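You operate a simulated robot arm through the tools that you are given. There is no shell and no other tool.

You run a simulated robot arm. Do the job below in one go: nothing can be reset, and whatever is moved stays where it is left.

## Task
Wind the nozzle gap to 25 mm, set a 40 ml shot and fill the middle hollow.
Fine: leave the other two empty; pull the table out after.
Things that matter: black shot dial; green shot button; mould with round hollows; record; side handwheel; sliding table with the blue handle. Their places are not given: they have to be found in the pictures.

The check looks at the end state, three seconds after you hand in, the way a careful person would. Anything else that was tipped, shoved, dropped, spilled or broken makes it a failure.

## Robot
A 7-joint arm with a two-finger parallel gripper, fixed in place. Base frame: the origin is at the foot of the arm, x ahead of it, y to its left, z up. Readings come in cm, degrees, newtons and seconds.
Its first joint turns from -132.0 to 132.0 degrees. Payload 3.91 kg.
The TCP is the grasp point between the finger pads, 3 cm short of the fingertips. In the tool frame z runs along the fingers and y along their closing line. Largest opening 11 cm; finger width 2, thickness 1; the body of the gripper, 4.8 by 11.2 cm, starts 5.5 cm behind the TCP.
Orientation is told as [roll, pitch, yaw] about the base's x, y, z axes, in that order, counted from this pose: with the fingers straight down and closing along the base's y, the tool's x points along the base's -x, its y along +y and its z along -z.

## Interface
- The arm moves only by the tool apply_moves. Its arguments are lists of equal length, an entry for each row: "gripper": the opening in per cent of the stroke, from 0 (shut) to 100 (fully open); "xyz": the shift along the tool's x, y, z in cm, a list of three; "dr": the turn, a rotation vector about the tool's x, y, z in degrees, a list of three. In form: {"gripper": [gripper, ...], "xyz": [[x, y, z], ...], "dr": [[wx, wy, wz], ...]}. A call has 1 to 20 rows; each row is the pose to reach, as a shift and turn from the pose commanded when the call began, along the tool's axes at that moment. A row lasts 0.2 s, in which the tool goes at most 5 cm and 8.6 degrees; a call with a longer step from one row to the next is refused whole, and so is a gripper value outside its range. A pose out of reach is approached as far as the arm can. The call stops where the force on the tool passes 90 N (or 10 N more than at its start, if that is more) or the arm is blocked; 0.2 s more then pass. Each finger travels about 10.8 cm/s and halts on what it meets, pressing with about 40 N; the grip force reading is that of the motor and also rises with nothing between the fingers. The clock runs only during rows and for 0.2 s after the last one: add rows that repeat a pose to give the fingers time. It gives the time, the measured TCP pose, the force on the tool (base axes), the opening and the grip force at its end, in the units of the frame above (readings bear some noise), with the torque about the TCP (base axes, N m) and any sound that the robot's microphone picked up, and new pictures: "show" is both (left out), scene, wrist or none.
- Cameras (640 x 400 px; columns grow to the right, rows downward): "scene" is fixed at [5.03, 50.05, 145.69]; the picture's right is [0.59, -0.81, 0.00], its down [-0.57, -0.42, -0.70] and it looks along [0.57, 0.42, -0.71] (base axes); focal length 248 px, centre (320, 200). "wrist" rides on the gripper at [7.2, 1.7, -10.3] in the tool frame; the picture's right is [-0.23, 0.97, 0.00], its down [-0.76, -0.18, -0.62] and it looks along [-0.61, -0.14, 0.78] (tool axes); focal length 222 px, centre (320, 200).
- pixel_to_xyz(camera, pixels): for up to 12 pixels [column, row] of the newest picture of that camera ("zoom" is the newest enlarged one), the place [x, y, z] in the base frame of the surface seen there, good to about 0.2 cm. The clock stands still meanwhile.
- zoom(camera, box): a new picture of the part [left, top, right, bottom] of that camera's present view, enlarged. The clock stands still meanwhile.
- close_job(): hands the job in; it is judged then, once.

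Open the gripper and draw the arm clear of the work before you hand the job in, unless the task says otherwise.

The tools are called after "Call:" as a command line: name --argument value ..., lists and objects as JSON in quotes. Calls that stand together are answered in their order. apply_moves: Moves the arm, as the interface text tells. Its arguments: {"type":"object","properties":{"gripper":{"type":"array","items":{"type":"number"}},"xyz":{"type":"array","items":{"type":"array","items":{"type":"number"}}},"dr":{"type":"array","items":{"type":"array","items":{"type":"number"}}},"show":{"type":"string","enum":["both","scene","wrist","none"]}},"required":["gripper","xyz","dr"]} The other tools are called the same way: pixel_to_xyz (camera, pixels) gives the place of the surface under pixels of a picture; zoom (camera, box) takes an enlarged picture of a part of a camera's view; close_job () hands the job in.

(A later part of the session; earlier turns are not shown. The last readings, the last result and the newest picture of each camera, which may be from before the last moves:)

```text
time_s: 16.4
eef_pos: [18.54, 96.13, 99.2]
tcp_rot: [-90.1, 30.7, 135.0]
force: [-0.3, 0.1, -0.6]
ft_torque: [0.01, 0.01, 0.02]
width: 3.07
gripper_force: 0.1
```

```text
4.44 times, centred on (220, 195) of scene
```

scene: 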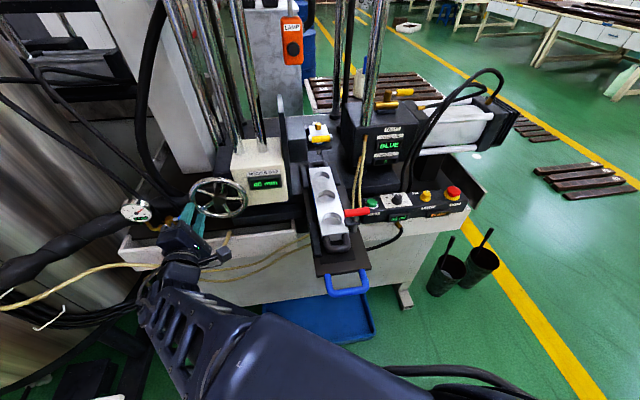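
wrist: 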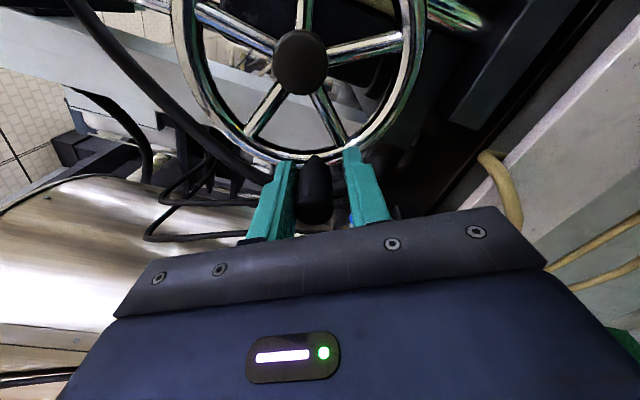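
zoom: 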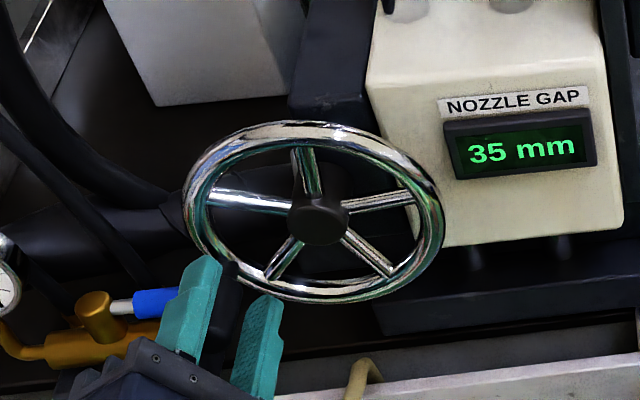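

35 mm with the knob at about 206°. Another 16°.

Call:
apply_moves --gripper '[28, 28, 28]' --xyz '[[0.06, 0.856, 0], [0.238, 1.695, 0], [0.238, 1.695, 0]]' --dr '[[0, 0, -8], [0, 0, -16], [0, 0, -16]]' --show "wrist"

Call:
zoom --camera "scene" --box '[150, 150, 290, 240]'

```text
time_s: 17.2
eef_pos: [19.24, 95.42, 98.08]
tcp_rot: [-90.1, 46.6, 135.0]
force: [-1.0, 0.8, -0.8]
ft_torque: [-0.02, -0.03, 0.03]
width: 3.1
gripper_force: 0.0
```

wrist: 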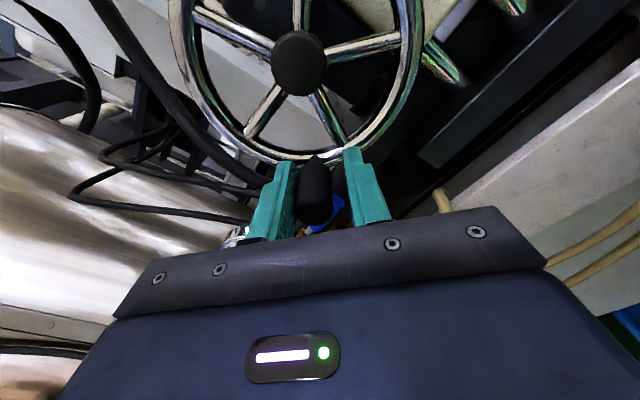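

```text
4.44 times, centred on (220, 195) of scene
```

zoom: 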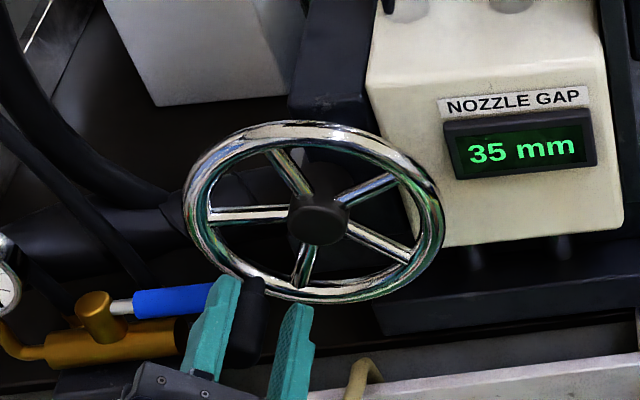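

Still 35 mm with the knob at about 222°, so the step looks like about 36° per 5 mm. Another 16°.

Call:
apply_moves --gripper '[28, 28, 28]' --xyz '[[0.06, 0.856, 0], [0.238, 1.695, 0], [0.238, 1.695, 0]]' --dr '[[0, 0, -8], [0, 0, -16], [0, 0, -16]]' --show "wrist"

Call:
zoom --camera "scene" --box '[150, 150, 290, 240]'

```text
time_s: 18.0
eef_pos: [20.34, 94.35, 97.0]
tcp_rot: [-90.0, 62.6, 135.1]
force: [-0.1, 2.4, -0.2]
ft_torque: [-0.01, 0.0, 0.06]
width: 3.13
gripper_force: 0.5
```

wrist: 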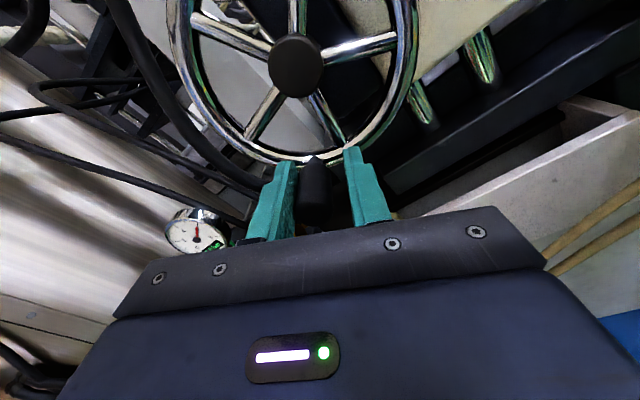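

```text
4.44 times, centred on (220, 195) of scene
```

zoom: 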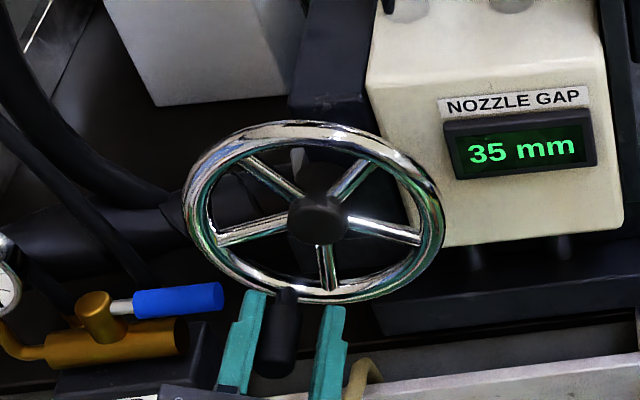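

Still 35 mm with the knob at about 238°. I'll continue 8° at a time.

Call:
apply_moves --gripper '[28, 28]' --xyz '[[0.06, 0.856, 0], [0.06, 0.856, 0]]' --dr '[[0, 0, -8], [0, 0, -8]]' --show "none"

Call:
zoom --camera "scene" --box '[150, 150, 290, 240]'

```text
time_s: 18.6
eef_pos: [20.89, 93.9, 96.6]
tcp_rot: [-90.1, 70.5, 135.1]
force: [-0.6, 1.0, 1.1]
ft_torque: [0.01, 0.03, 0.03]
width: 3.12
gripper_force: 0.3
```

```text
4.44 times, centred on (220, 195) of scene
```

zoom: 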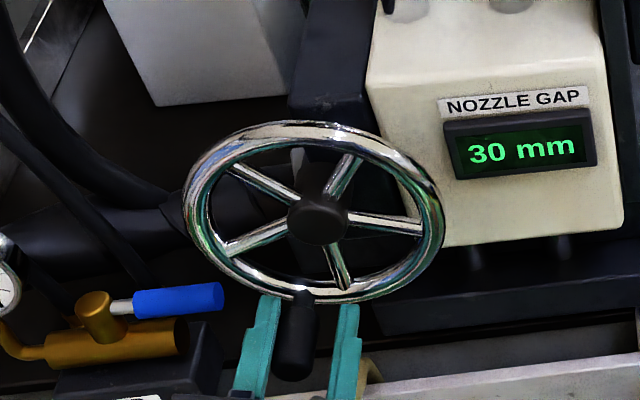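

30 mm now (transition at about 242°, so roughly 40° per step). 25 mm should start near knob angle 282° and be centred near 302°. I'll continue 16° counter-clockwise.

Call:
apply_moves --gripper '[28, 28, 28]' --xyz '[[0.06, 0.856, 0], [0.238, 1.695, 0], [0.238, 1.695, 0]]' --dr '[[0, 0, -8], [0, 0, -16], [0, 0, -16]]' --show "both"

Call:
zoom --camera "scene" --box '[150, 150, 290, 240]'

```text
time_s: 19.4
eef_pos: [22.27, 92.7, 96.31]
tcp_rot: [-90.1, 86.6, 134.9]
force: [-1.0, 1.3, -1.1]
ft_torque: [-0.02, 0.01, 0.05]
width: 3.15
gripper_force: 0.3
```

scene: 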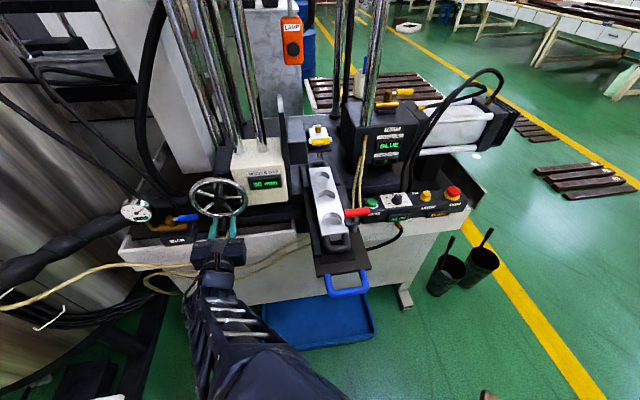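
wrist: 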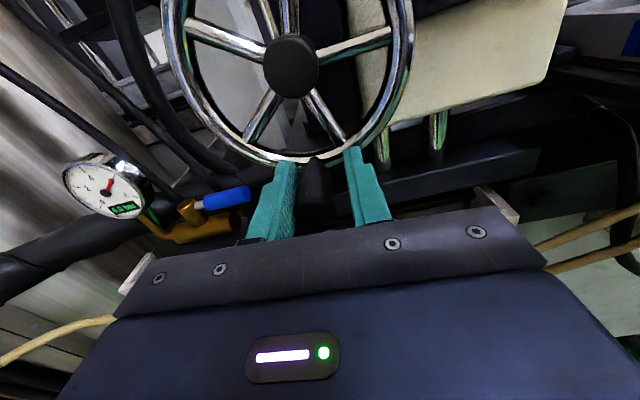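

```text
4.44 times, centred on (220, 195) of scene
```

zoom: 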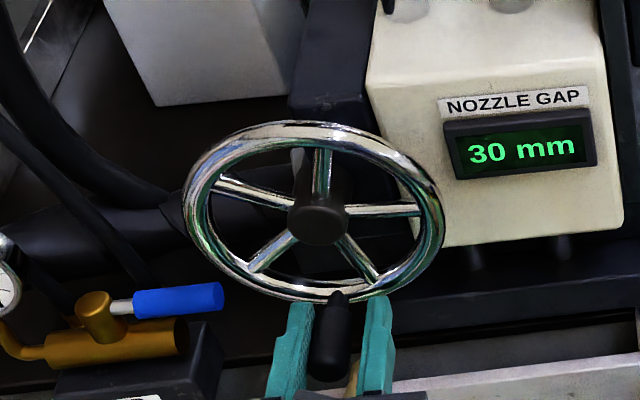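

Smooth so far (knob at about 262°). Another 16°.

Call:
apply_moves --gripper '[28, 28, 28]' --xyz '[[0.06, 0.856, 0], [0.238, 1.695, 0], [0.238, 1.695, 0]]' --dr '[[0, 0, -8], [0, 0, -16], [0, 0, -16]]' --show "wrist"

Call:
zoom --camera "scene" --box '[150, 150, 290, 240]'

```text
time_s: 20.2
eef_pos: [23.51, 91.52, 96.41]
tcp_rot: [89.8, 77.4, -45.1]
force: [-1.7, 0.3, 0.0]
ft_torque: [-0.03, 0.03, 0.0]
width: 3.12
gripper_force: 0.2
```

wrist: 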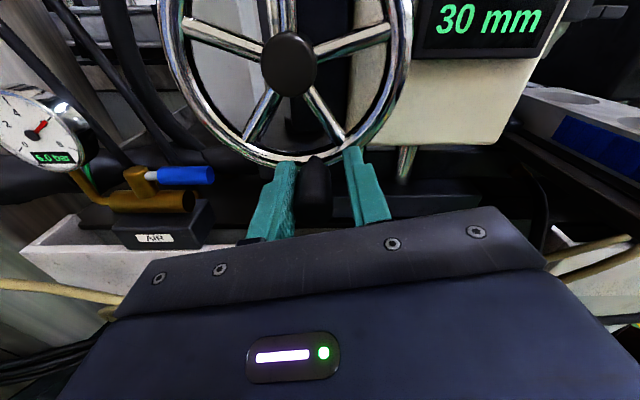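

```text
4.44 times, centred on (220, 195) of scene
```

zoom: 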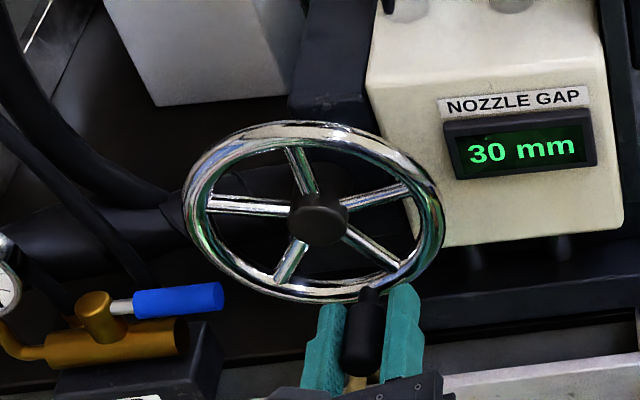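

Knob at about 278°, still 30 mm. I'll continue 8°.

Call:
apply_moves --gripper '[28, 28]' --xyz '[[0.06, 0.856, 0], [0.06, 0.856, 0]]' --dr '[[0, 0, -8], [0, 0, -8]]' --show "none"

Call:
zoom --camera "scene" --box '[150, 150, 290, 240]'

```text
time_s: 20.8
eef_pos: [24.01, 91.06, 96.61]
tcp_rot: [90.0, 69.6, -44.9]
force: [-1.9, 0.5, 0.7]
ft_torque: [0.04, -0.06, 0.07]
width: 3.12
gripper_force: 1.0
```

```text
4.44 times, centred on (220, 195) of scene
```

zoom: 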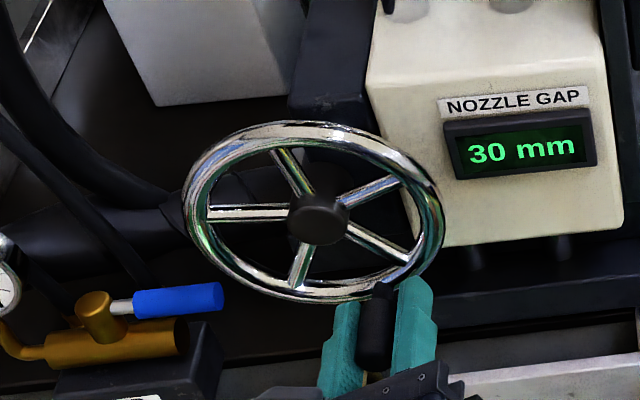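

Still 30 mm. Another 8°.

Call:
apply_moves --gripper '[28, 28]' --xyz '[[0.06, 0.856, 0], [0.06, 0.856, 0]]' --dr '[[0, 0, -8], [0, 0, -8]]' --show "wrist"

Call:
zoom --camera "scene" --box '[150, 150, 290, 240]'

```text
time_s: 21.4
eef_pos: [24.7, 90.29, 97.16]
tcp_rot: [90.0, 61.4, -45.0]
force: [-0.4, 0.8, -0.6]
ft_torque: [0.0, 0.01, 0.03]
width: 3.09
gripper_force: 0.1
```

wrist: 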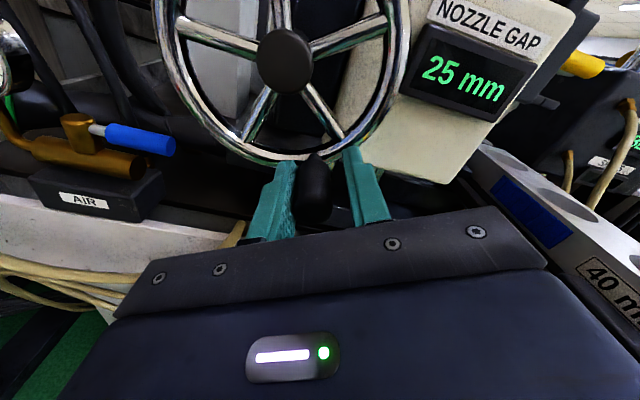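

```text
4.44 times, centred on (220, 195) of scene
```

zoom: 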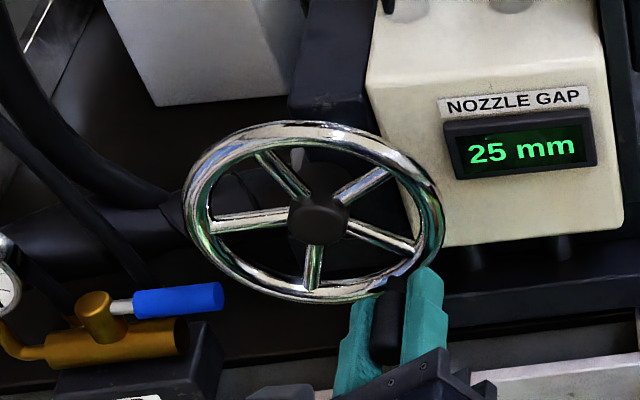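

25 mm reached just past the 30/25 transition (between about 286° and 294°). I'll go 12° more so the wheel sits in the middle of the 25 mm band.

Call:
apply_moves --gripper '[28, 28, 28]' --xyz '[[0.034, 0.643, 0], [0.134, 1.279, 0], [0.134, 1.279, 0]]' --dr '[[0, 0, -6], [0, 0, -12], [0, 0, -12]]' --show "wrist"

Call:
zoom --camera "scene" --box '[180, 165, 260, 225]'

Call:
zoom --camera "wrist" --box '[220, 0, 420, 200]'

```text
time_s: 22.2
eef_pos: [25.18, 89.57, 97.89]
tcp_rot: [89.9, 49.4, -45.0]
force: [-1.5, -0.4, -0.5]
ft_torque: [-0.02, -0.01, 0.0]
width: 3.16
gripper_force: 1.2
```

wrist: 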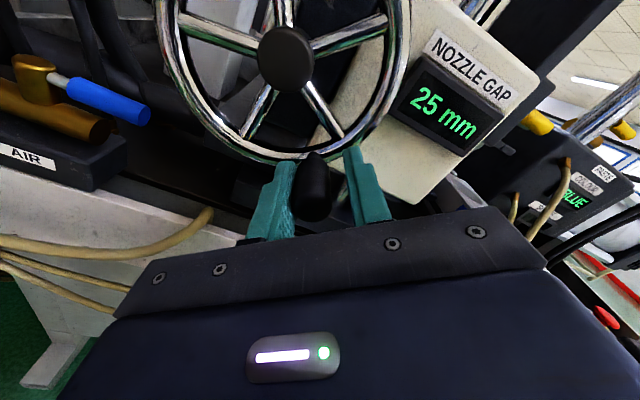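

```text
6.67 times, centred on (220, 195) of scene
```

zoom: 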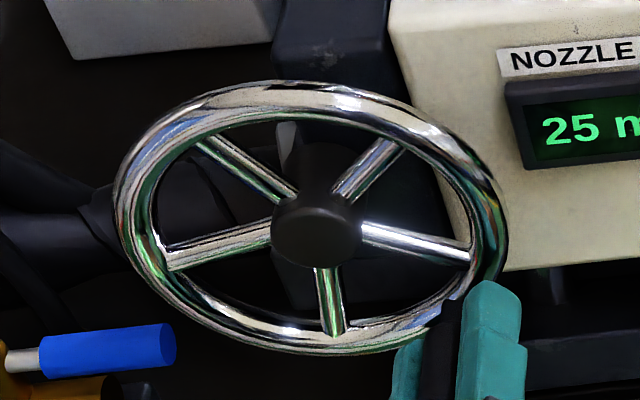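

```text
2.00 times, centred on (320, 100) of wrist
```

zoom: 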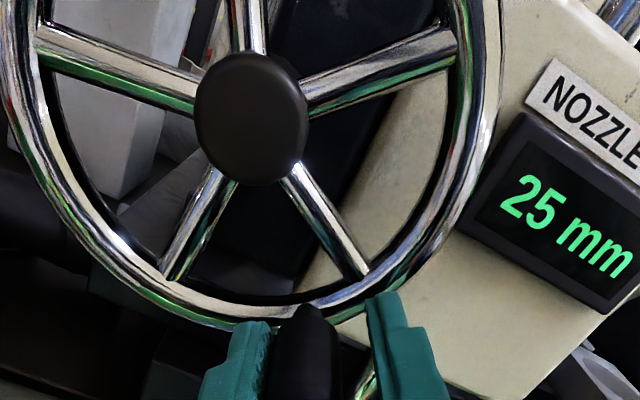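

The display reads 25 mm. Spoke angles and the transition spacing suggest 45° per 5 mm, so a nudge of about 6° more puts it in the middle of the band.

Call:
apply_moves --gripper '[28, 28]' --xyz '[[0.034, 0.643, 0], [0.034, 0.643, 0]]' --dr '[[0, 0, -6], [0, 0, -6]]' --show "wrist"

Call:
zoom --camera "scene" --box '[180, 165, 260, 225]'

Call:
zoom --camera "wrist" --box '[220, 50, 420, 250]'

```text
time_s: 22.8
eef_pos: [25.55, 89.27, 98.41]
tcp_rot: [90.1, 43.6, -44.9]
force: [0.4, 1.4, -1.1]
ft_torque: [0.01, -0.01, -0.02]
width: 3.13
gripper_force: 0.8
```

wrist: 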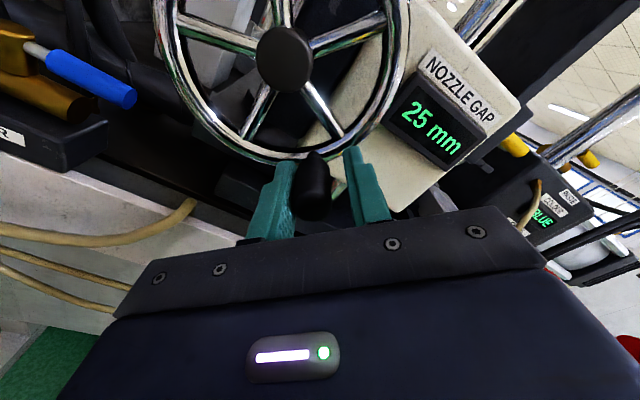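

```text
6.67 times, centred on (220, 195) of scene
```

zoom: 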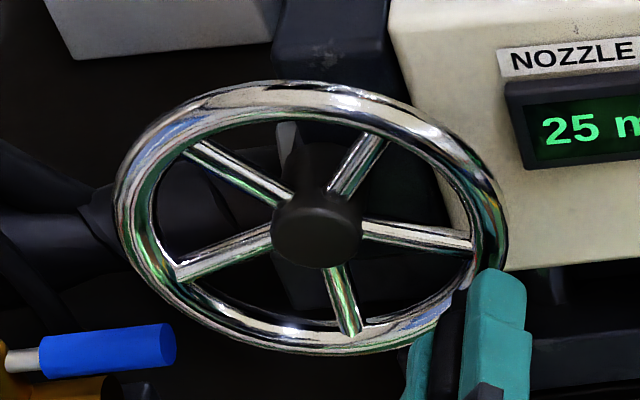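

```text
2.00 times, centred on (320, 150) of wrist
```

zoom: 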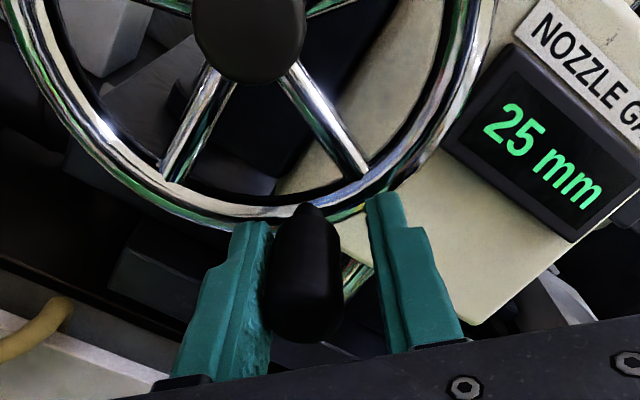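

The display holds at 25 mm, and the spokes show about half a turn from the start (±3°). I'll centre the fork off the knob and retract straight back along -u.

Call:
apply_moves --gripper '[32, 40, 40, 40, 40, 40, 40]' --xyz '[[0, -0.4, 0], [0, -0.4, 0], [0, -0.4, -3], [0, -0.4, -6], [0, -0.4, -9], [0, -0.4, -13], [0, -0.4, -13]]' --dr '[[0, 0, 0], [0, 0, 0], [0, 0, 0], [0, 0, 0], [0, 0, 0], [0, 0, 0], [0, 0, 0]]'

Call:
zoom --camera "scene" --box '[180, 150, 300, 240]'

```text
time_s: 24.4
eef_pos: [16.25, 80.28, 98.15]
tcp_rot: [89.9, 43.6, -45.0]
force: [-0.4, 0.1, -0.1]
ft_torque: [0.01, -0.04, -0.01]
width: 4.39
gripper_force: 0.0
```

scene: 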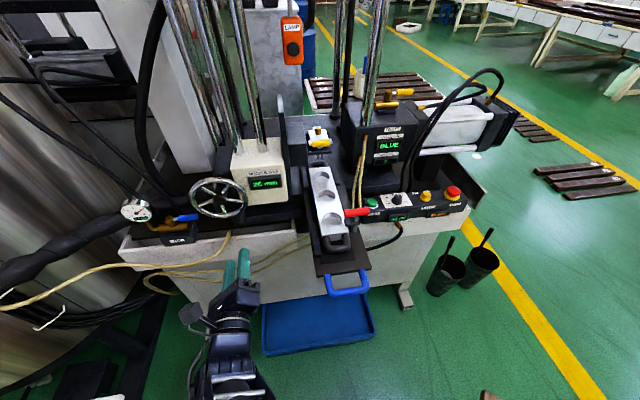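
wrist: 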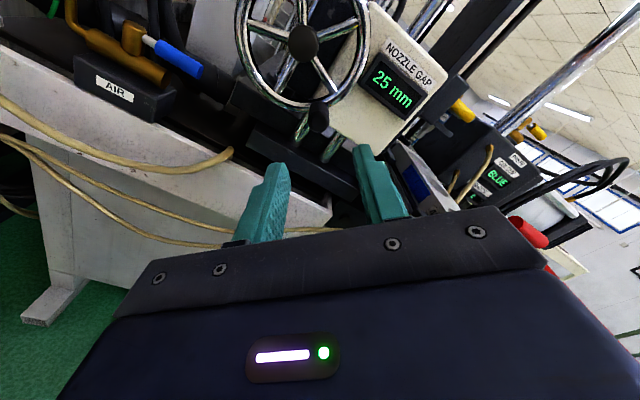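

```text
4.44 times, centred on (240, 195) of scene
```

zoom: 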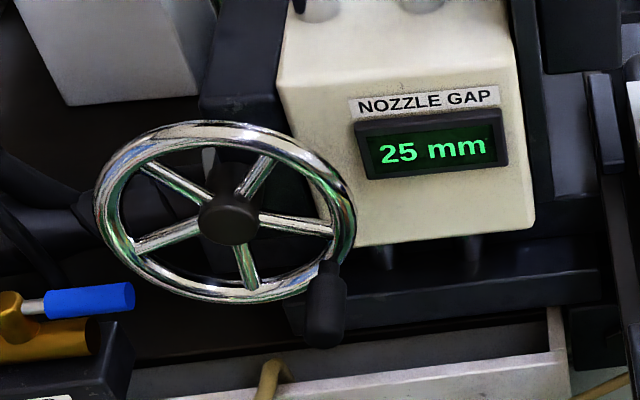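

The gap is set to 25 mm and the knob is free at its new place. I'll raise the tool and unwind the wrist roll, which needs about 226° back in two stages.

Call:
apply_moves --gripper '[40, 40, 40, 40, 40, 40, 40, 40, 40, 40, 40, 40, 40, 40, 40, 40]' --xyz '[[1.4, 1.45, -0.5], [2.8, 2.9, -1], [4.2, 4.35, -1.5], [5.6, 5.8, -2], [7.0, 7.25, -2.5], [8.4, 8.7, -3], [9.66, 10.14, -3], [9.66, 10.14, -3], [9.66, 10.14, -3], [9.66, 10.14, -3], [9.66, 10.14, -3], [9.66, 10.14, -3], [9.66, 10.14, -3], [9.66, 10.14, -3], [9.66, 10.14, -3], [9.66, 10.14, -3]]' --dr '[[0, 0, 8.25], [0, 0, 16.5], [0, 0, 24.75], [0, 0, 33], [0, 0, 41.25], [0, 0, 49.5], [0, 0, 57.75], [0, 0, 66], [0, 0, 74.25], [0, 0, 82.5], [0, 0, 90.75], [0, 0, 99], [0, 0, 107.25], [0, 0, 115.5], [0, 0, 123.75], [0, 0, 132]]' --show "scene"

```text
time_s: 27.8
eef_pos: [14.0, 78.15, 111.94]
tcp_rot: [-90.0, 4.4, 135.1]
force: [0.4, 0.3, 0.0]
ft_torque: [0.0, 0.0, 0.03]
width: 4.37
gripper_force: 0.0
```

scene: 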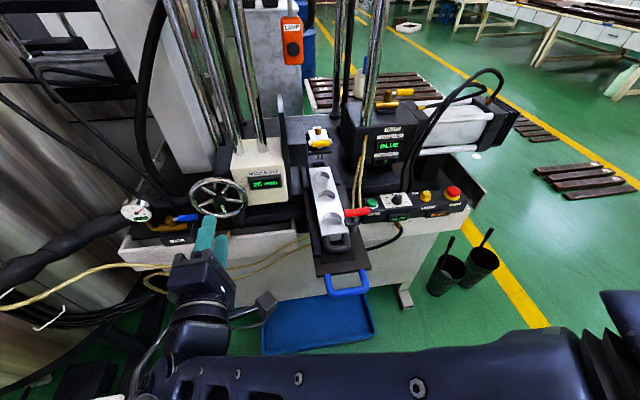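

Halfway unwound. I'll finish the remaining 94° while moving right and slightly up, staying in front of the machine.

Call:
apply_moves --gripper '[40, 40, 40, 40, 40, 40, 40, 40, 40, 40, 40, 40, 40]' --xyz '[[2.1, -0.5, 0], [4.2, -1.0, 0], [6.3, -1.5, 0], [8.4, -2.0, 0], [10.5, -2.5, 0], [12.6, -3.0, 0], [14.7, -3.5, 0], [16.8, -4.0, 0], [18.9, -4.5, 0], [21.0, -5.0, 0], [23.1, -5.5, 0], [25.2, -6.0, 0], [25.2, -6.0, 0]]' --dr '[[0, 0, 7.87], [0, 0, 15.73], [0, 0, 23.6], [0, 0, 31.47], [0, 0, 39.33], [0, 0, 47.2], [0, 0, 55.07], [0, 0, 62.93], [0, 0, 70.8], [0, 0, 78.67], [0, 0, 86.53], [0, 0, 94.4], [0, 0, 94.4]]' --show "scene"

Call:
zoom --camera "scene" --box '[340, 170, 490, 240]'

Call:
pixel_to_xyz --camera "zoom" --pixels '[[130, 140], [248, 95], [250, 115], [247, 130], [300, 150], [200, 170], [330, 100], [360, 145], [440, 135], [180, 110], [270, 165], [300, 60]]'

```text
time_s: 30.6
eef_pos: [31.57, 60.82, 119.88]
tcp_rot: [-65.5, -89.9, 110.7]
force: [0.6, -0.3, -0.4]
ft_torque: [0.02, -0.01, 0.01]
width: 4.41
gripper_force: 0.0
```

scene: 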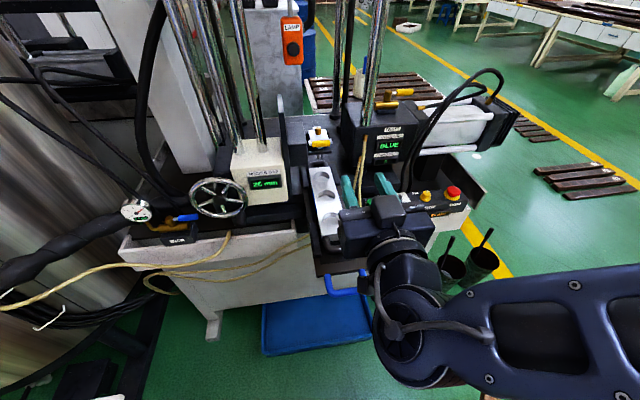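

```text
4.27 times, centred on (415, 205) of scene
```

zoom: 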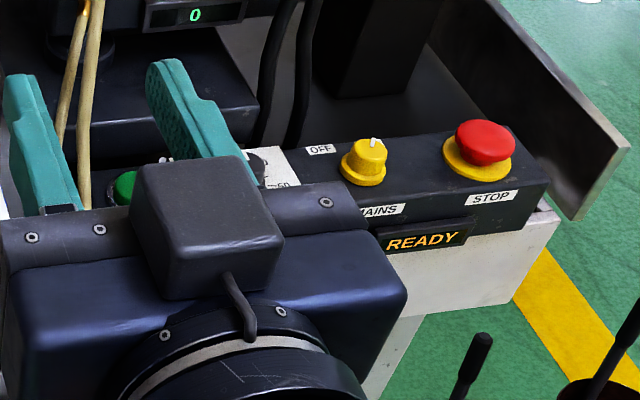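

```text
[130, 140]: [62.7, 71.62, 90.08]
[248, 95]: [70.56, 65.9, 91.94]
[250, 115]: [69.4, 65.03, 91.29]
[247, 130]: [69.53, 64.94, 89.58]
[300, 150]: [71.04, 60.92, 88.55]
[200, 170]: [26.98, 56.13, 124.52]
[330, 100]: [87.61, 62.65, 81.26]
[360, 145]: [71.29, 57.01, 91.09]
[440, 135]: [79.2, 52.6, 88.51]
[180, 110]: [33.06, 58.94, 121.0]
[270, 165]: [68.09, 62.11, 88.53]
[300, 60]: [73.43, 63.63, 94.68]
```

I'll tilt the tool back to pointing down while moving right to a look-out pose in front of the control panel (u≈72, v≈0, z≈115).

Call:
apply_moves --gripper '[40, 40, 40, 40, 40, 40, 40, 40, 40, 40, 40, 40]' --xyz '[[0.4, -1.9, 0.6], [0.8, -3.8, 1.2], [1.2, -5.7, 1.8], [1.6, -7.6, 2.4], [2.0, -9.5, 3.0], [2.4, -11.4, 3.6], [2.8, -13.3, 4.2], [3.2, -15.2, 4.8], [3.6, -17.1, 5.4], [4.0, -19.0, 6.0], [4.4, -20.7, 6.6], [4.4, -20.7, 6.6]]' --dr '[[0, 8.2, 0], [0, 16.4, 0], [0, 24.6, 0], [0, 32.8, 0], [0, 41, 0], [0, 49.2, 0], [0, 57.4, 0], [0, 65.6, 0], [0, 73.8, 0], [0, 82, 0], [0, 90, 0], [0, 90, 0]]'

Call:
zoom --camera "wrist" --box '[180, 60, 460, 235]'

```text
time_s: 33.2
eef_pos: [50.85, 50.83, 115.26]
tcp_rot: [-0.1, 0.1, 45.1]
force: [-0.4, -0.1, 0.0]
ft_torque: [0.04, 0.01, -0.01]
width: 4.42
gripper_force: 0.0
```

scene: 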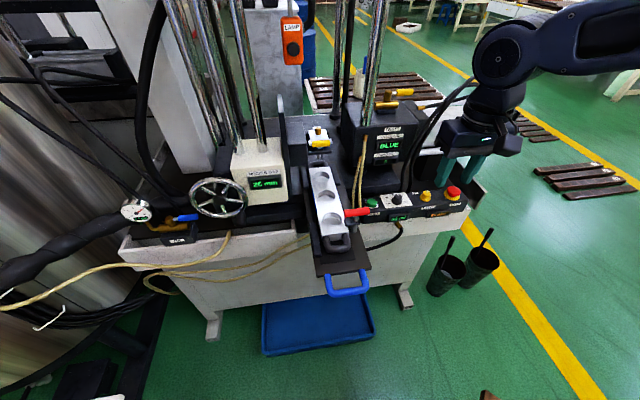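
wrist: 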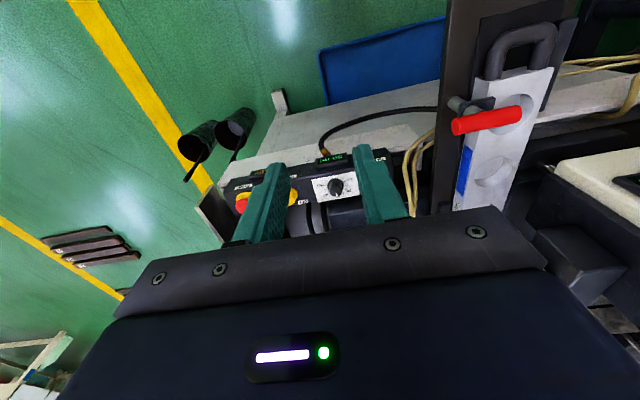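

```text
2.29 times, centred on (320, 148) of wrist
```

zoom: 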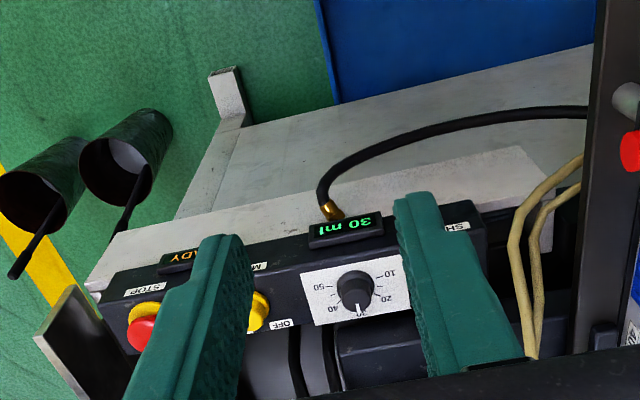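

Now the dial is unobstructed in the scene view. I'll zoom in and measure the dial, its scale marks, the panel tilt and the green button.

Call:
zoom --camera "scene" --box '[360, 180, 440, 230]'

Call:
pixel_to_xyz --camera "zoom" --pixels '[[275, 155], [315, 155], [295, 120], [295, 175], [260, 205], [320, 205], [230, 130], [230, 220], [400, 175], [385, 120], [85, 170], [120, 230]]'

Call:
pixel_to_xyz --camera "zoom" --pixels '[[60, 175], [110, 175], [85, 145], [85, 190], [70, 215], [40, 180], [200, 230], [420, 190], [440, 110], [50, 240], [290, 300], [300, 110]]'

```text
8.00 times, centred on (400, 205) of scene
```

zoom: 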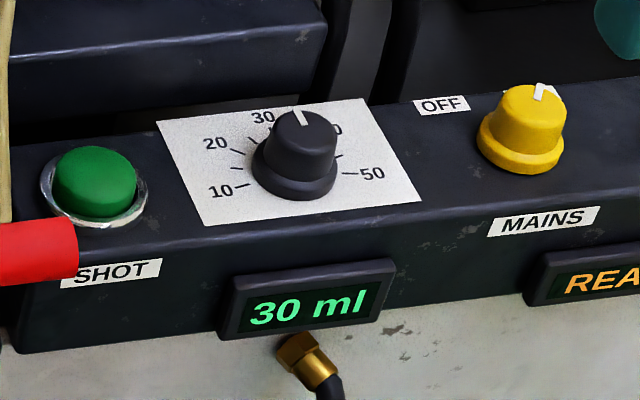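

```text
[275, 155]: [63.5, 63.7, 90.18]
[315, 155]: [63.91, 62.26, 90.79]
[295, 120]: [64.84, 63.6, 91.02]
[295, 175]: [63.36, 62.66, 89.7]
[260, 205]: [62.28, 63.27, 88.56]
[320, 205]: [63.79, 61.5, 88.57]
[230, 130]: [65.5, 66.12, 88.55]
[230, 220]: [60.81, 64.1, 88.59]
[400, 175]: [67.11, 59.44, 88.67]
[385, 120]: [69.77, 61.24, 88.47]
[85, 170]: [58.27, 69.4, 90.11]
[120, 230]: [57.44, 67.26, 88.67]
```

```text
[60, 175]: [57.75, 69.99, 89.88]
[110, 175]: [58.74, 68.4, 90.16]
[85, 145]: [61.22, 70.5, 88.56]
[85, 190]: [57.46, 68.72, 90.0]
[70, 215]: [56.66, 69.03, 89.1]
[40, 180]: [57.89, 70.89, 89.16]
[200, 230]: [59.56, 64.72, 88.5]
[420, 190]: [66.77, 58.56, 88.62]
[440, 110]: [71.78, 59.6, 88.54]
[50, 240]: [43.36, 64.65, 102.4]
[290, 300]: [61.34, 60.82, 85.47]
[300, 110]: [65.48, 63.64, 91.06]
```

The panel top is flat at z≈88.55, the dial axis is at about (64.63, 63.33), i.e. u=90.48, v=0.92, and its top is at z≈91.05. Scale marks are 45° per 10 ml, clockwise from above. I'll check clearance to the paste box and cables behind the dial.

Call:
pixel_to_xyz --camera "scene" --pixels '[[387, 148], [405, 170], [375, 190], [415, 140], [360, 175], [405, 185], [430, 150], [412, 160], [363, 165], [345, 150], [395, 180], [420, 180]]'

Call:
zoom --camera "scene" --box '[330, 90, 490, 210]'

```text
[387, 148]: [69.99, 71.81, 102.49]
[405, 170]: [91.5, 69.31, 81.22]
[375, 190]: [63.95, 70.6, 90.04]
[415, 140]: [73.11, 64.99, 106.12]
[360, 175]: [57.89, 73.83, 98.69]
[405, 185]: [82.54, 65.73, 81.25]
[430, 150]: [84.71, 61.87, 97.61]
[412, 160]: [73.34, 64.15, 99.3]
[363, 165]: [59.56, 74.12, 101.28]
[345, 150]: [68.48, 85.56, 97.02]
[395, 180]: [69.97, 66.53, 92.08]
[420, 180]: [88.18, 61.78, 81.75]
```

```text
3.33 times, centred on (410, 150) of scene
```

zoom: 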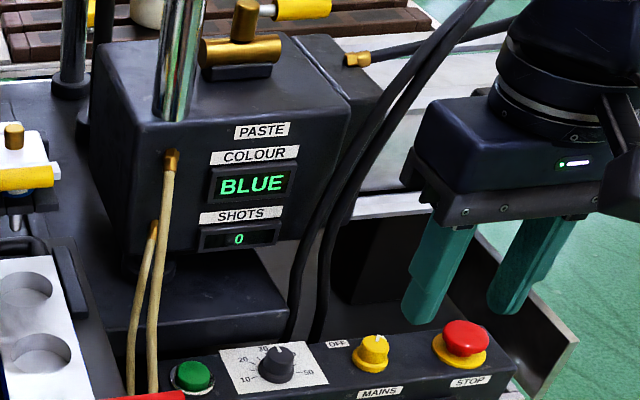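

Cables (u≈97) and the box (u≈100) are clear of the gripper at u=90.5. I'll move above the dial at z≈103 with the fingers 4.4 cm open.

Call:
apply_moves --gripper '[40, 40, 40, 40, 40, 40]' --xyz '[[-4, -0.2, 1], [-8, -0.4, 3], [-12, -0.6, 6], [-16, -0.8, 9], [-18.6, -0.92, 12.2], [-18.6, -0.92, 12.2]]' --dr '[[0, 0, 0], [0, 0, 0], [0, 0, 0], [0, 0, 0], [0, 0, 0], [0, 0, 0]]'

Call:
zoom --camera "wrist" --box '[220, 60, 420, 260]'

Call:
zoom --camera "scene" --box '[350, 150, 470, 230]'

```text
time_s: 34.6
eef_pos: [64.74, 63.2, 103.18]
tcp_rot: [-0.1, 0.0, 45.0]
force: [0.8, 0.1, 0.4]
ft_torque: [0.0, 0.02, 0.0]
width: 4.41
gripper_force: 0.1
```

scene: 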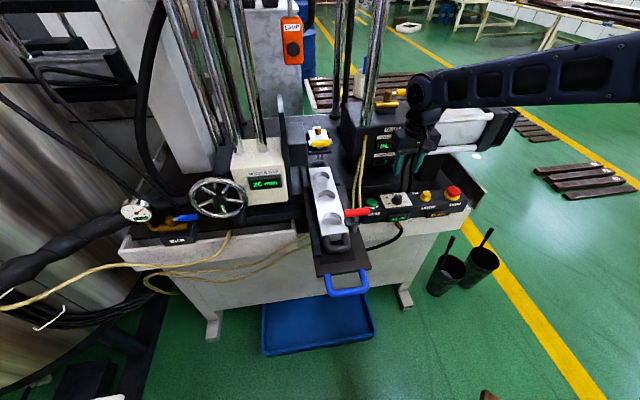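
wrist: 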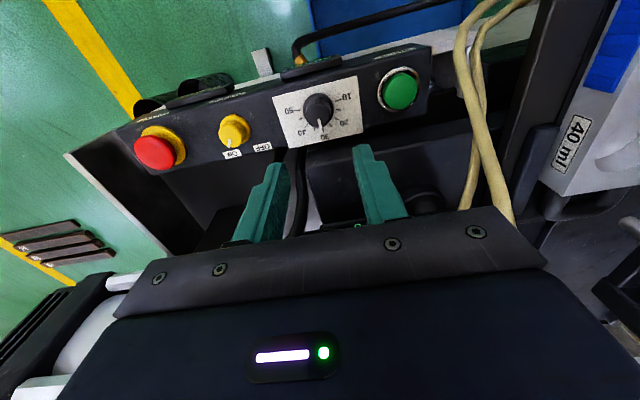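

```text
2.00 times, centred on (320, 160) of wrist
```

zoom: 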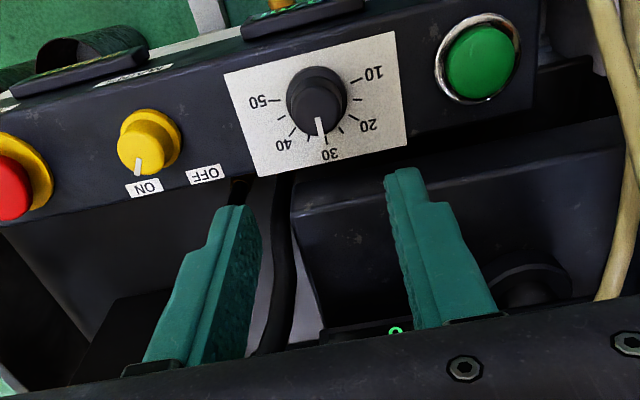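

```text
5.00 times, centred on (410, 190) of scene
```

zoom: 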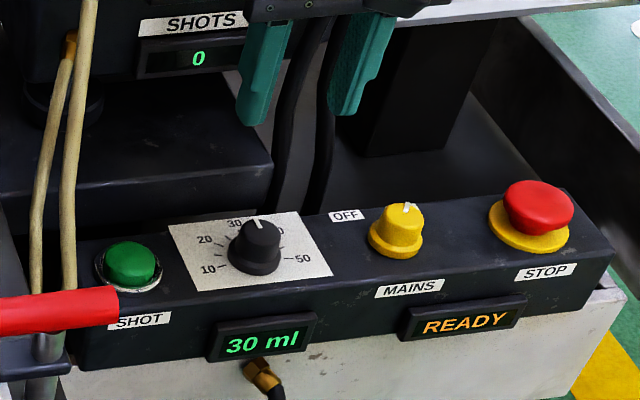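

The dial lies nearly straight below the TCP. I'll refine its centre with wrist-camera surface points.

Call:
zoom --camera "wrist" --box '[290, 85, 350, 135]'

Call:
pixel_to_xyz --camera "zoom" --pixels '[[310, 240], [310, 200], [260, 200], [370, 200], [310, 120], [310, 280], [250, 240], [375, 240], [310, 160], [230, 160], [400, 160], [310, 80]]'

```text
8.00 times, centred on (320, 110) of wrist
```

zoom: 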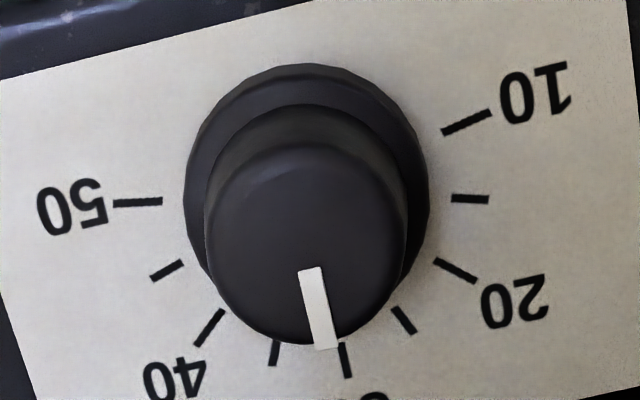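

```text
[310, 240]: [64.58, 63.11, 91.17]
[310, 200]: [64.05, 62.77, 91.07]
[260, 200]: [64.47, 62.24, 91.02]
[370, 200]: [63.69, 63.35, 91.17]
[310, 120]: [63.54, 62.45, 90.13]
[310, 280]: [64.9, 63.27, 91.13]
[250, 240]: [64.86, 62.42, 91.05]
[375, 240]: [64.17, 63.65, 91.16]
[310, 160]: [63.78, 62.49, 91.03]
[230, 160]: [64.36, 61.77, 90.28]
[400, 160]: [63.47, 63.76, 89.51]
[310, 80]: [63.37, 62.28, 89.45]
```

The dial's top disc is centred at about (64.6, 63.1), 2.45 cm across. I'll descend with the fingers open to TCP z≈92.7 so the tips stay above the flange.

Call:
apply_moves --gripper '[40, 40, 40, 40, 40]' --xyz '[[0.1, 0.07, 3.5], [0.1, 0.07, 7], [0.1, 0.07, 9.5], [0.1, 0.07, 10.45], [0.1, 0.07, 10.45]]' --dr '[[0, 0, 0], [0, 0, 0], [0, 0, 0], [0, 0, 0], [0, 0, 0]]'

Call:
zoom --camera "wrist" --box '[220, 60, 420, 260]'

Call:
zoom --camera "scene" --box '[360, 170, 450, 230]'

```text
time_s: 35.8
eef_pos: [64.3, 63.14, 92.96]
tcp_rot: [-0.1, 0.0, 45.1]
force: [0.1, 0.1, -0.7]
ft_torque: [0.01, -0.02, 0.02]
width: 4.4
gripper_force: 0.0
```

scene: 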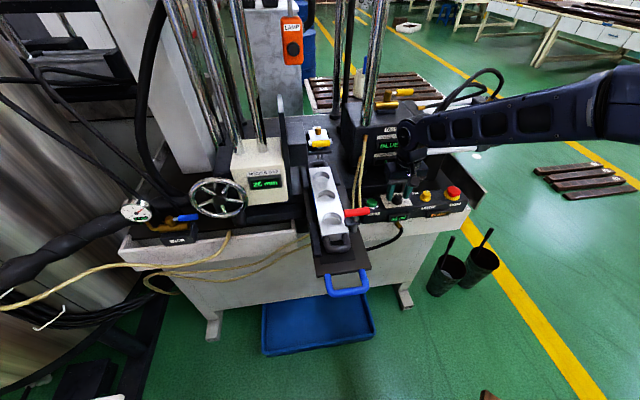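
wrist: 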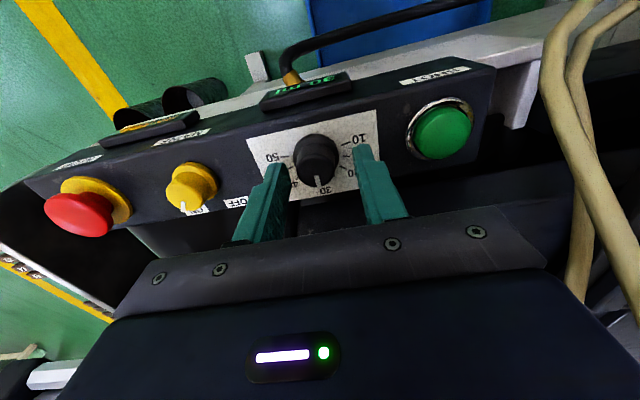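

```text
2.00 times, centred on (320, 160) of wrist
```

zoom: 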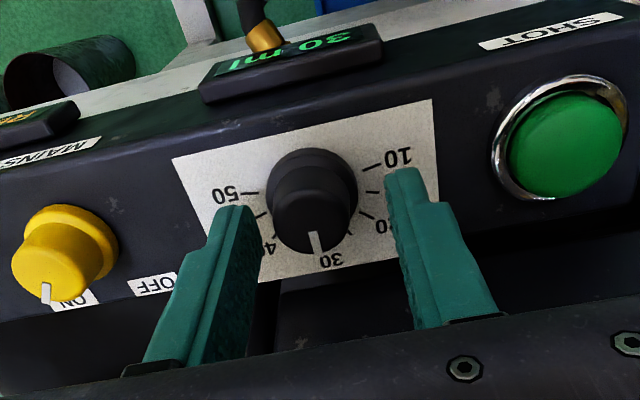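

```text
6.67 times, centred on (405, 200) of scene
```

zoom: 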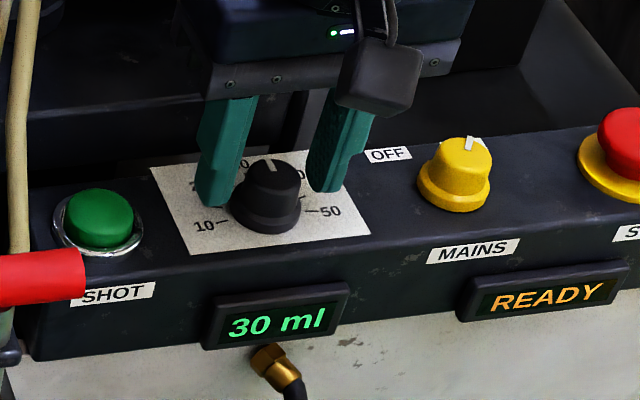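

The fingers straddle the dial evenly. I'll close on it.

Call:
apply_moves --gripper '[28, 18, 18]' --xyz '[[0, 0, 0], [0, 0, 0], [0, 0, 0]]' --dr '[[0, 0, 0], [0, 0, 0], [0, 0, 0]]'

Call:
zoom --camera "scene" --box '[360, 170, 450, 230]'

```text
time_s: 36.6
eef_pos: [64.65, 63.01, 93.04]
tcp_rot: [-0.2, 0.0, 44.9]
force: [16.0, -20.8, 1.2]
ft_torque: [-0.73, -0.42, -0.03]
width: 2.71
gripper_force: 44.7
```

scene: 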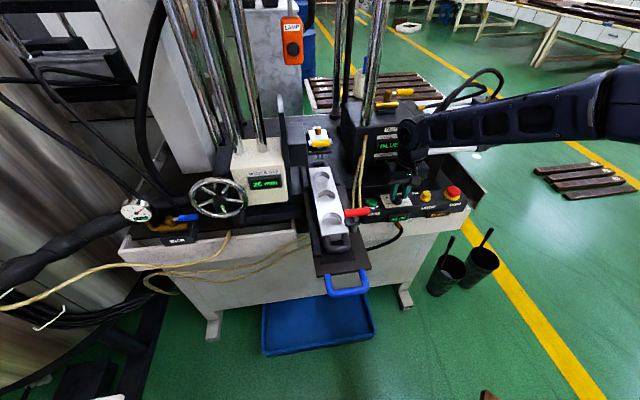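
wrist: 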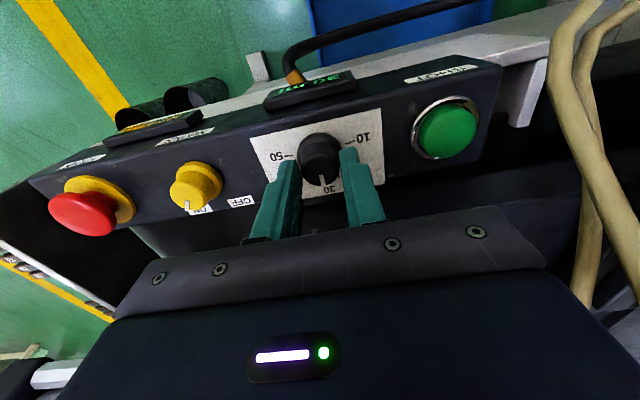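

```text
6.67 times, centred on (405, 200) of scene
```

zoom: 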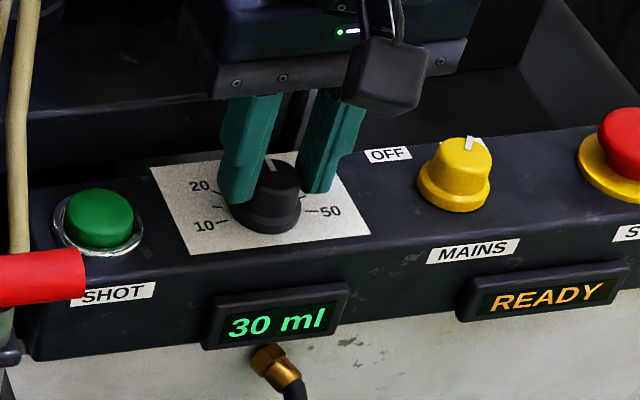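

The dial is held (width 2.71 cm, 45 N). I'll turn it clockwise (tool +z) about 46° with a small +v correction to relieve the side load, then look at the display.

Call:
apply_moves --gripper '[18, 18, 18, 18, 18, 18, 18]' --xyz '[[0, -0.2, 0], [0, -0.22, 0], [0, -0.22, 0], [0, -0.22, 0], [0, -0.22, 0], [0, -0.22, 0], [0, -0.22, 0]]' --dr '[[0, 0, 7], [0, 0, 15], [0, 0, 23], [0, 0, 31], [0, 0, 39], [0, 0, 46], [0, 0, 46]]'

Call:
zoom --camera "scene" --box '[360, 170, 450, 230]'

```text
time_s: 38.2
eef_pos: [64.6, 63.06, 93.06]
tcp_rot: [0.0, 0.0, -1.0]
force: [-10.3, -21.4, 10.2]
ft_torque: [-0.71, 0.17, -0.03]
width: 2.74
gripper_force: 45.5
```

scene: 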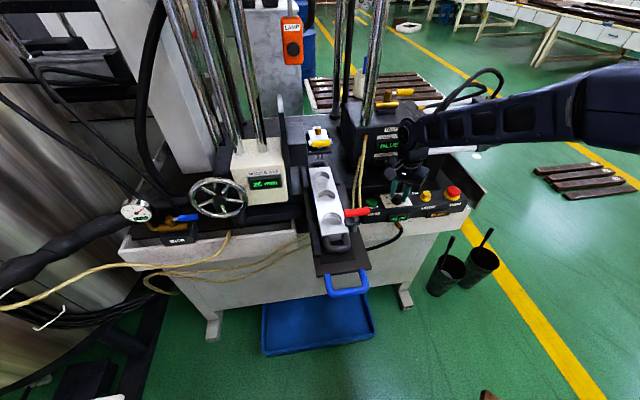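
wrist: 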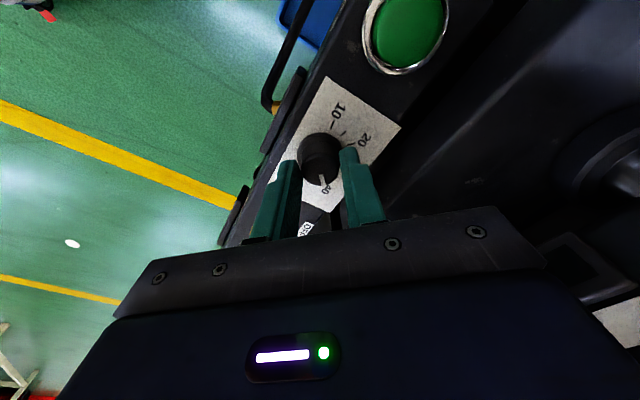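

```text
6.67 times, centred on (405, 200) of scene
```

zoom: 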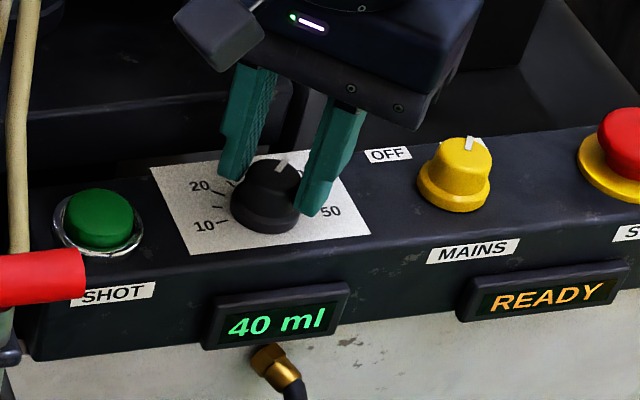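

The display shows 40 ml. I'll check the pointer against the 40 mark up close.

Call:
zoom --camera "wrist" --box '[280, 90, 380, 210]'

```text
3.33 times, centred on (330, 150) of wrist
```

zoom: 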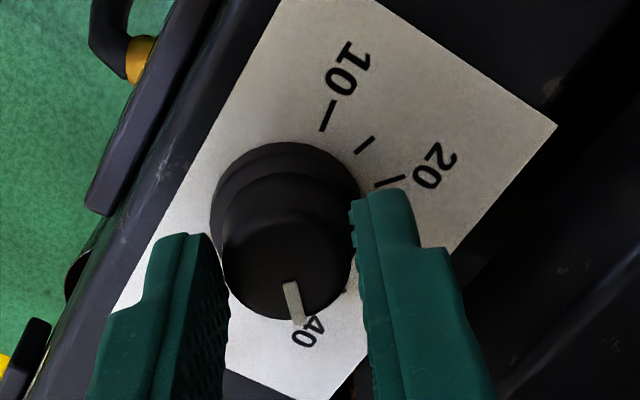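

The scale marks measure about 50° per 10 ml and I've turned about 46°. I'll add 3.5° to sit squarely on 40, then release.

Call:
apply_moves --gripper '[18, 18, 30, 40, 40]' --xyz '[[0, 0, 0], [0, 0, 0], [0, 0, 0], [0, 0, 0], [0, 0, 0]]' --dr '[[0, 0, 3.5], [0, 0, 3.5], [0, 0, 3.5], [0, 0, 3.5], [0, 0, 3.5]]'

Call:
zoom --camera "scene" --box '[360, 170, 450, 230]'

Call:
zoom --camera "wrist" --box '[280, 90, 380, 210]'

```text
time_s: 39.4
eef_pos: [64.82, 63.05, 92.85]
tcp_rot: [0.0, -0.1, -4.4]
force: [0.2, 0.0, 0.7]
ft_torque: [-0.02, 0.02, -0.01]
width: 4.4
gripper_force: 0.0
```

scene: 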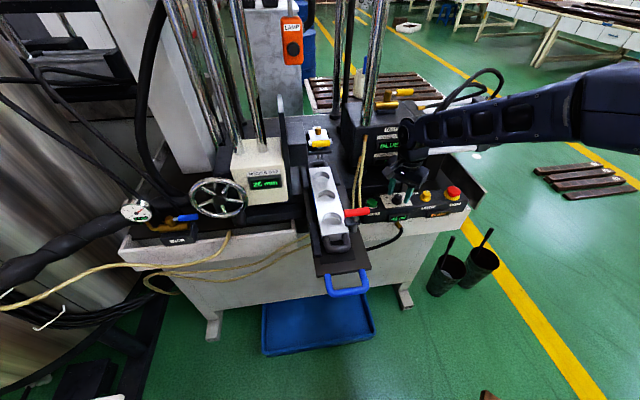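
wrist: 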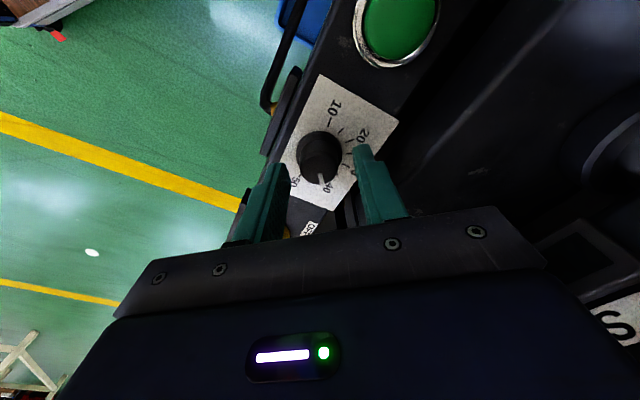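

```text
6.67 times, centred on (405, 200) of scene
```

zoom: 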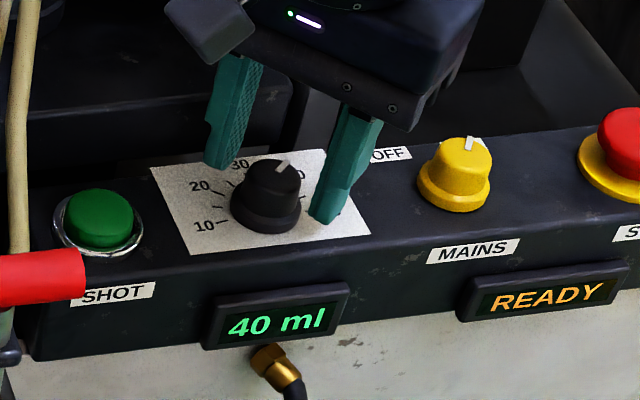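

```text
3.33 times, centred on (330, 150) of wrist
```

zoom: 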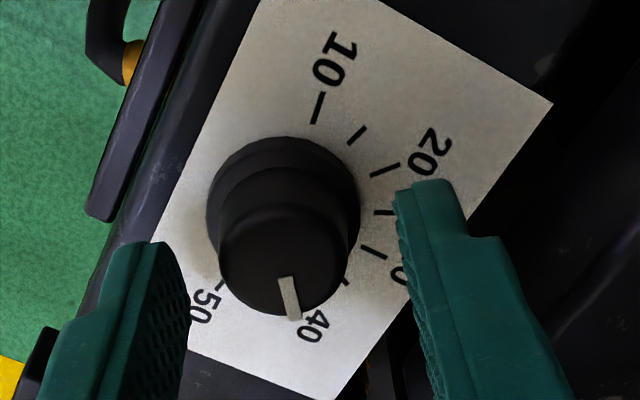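

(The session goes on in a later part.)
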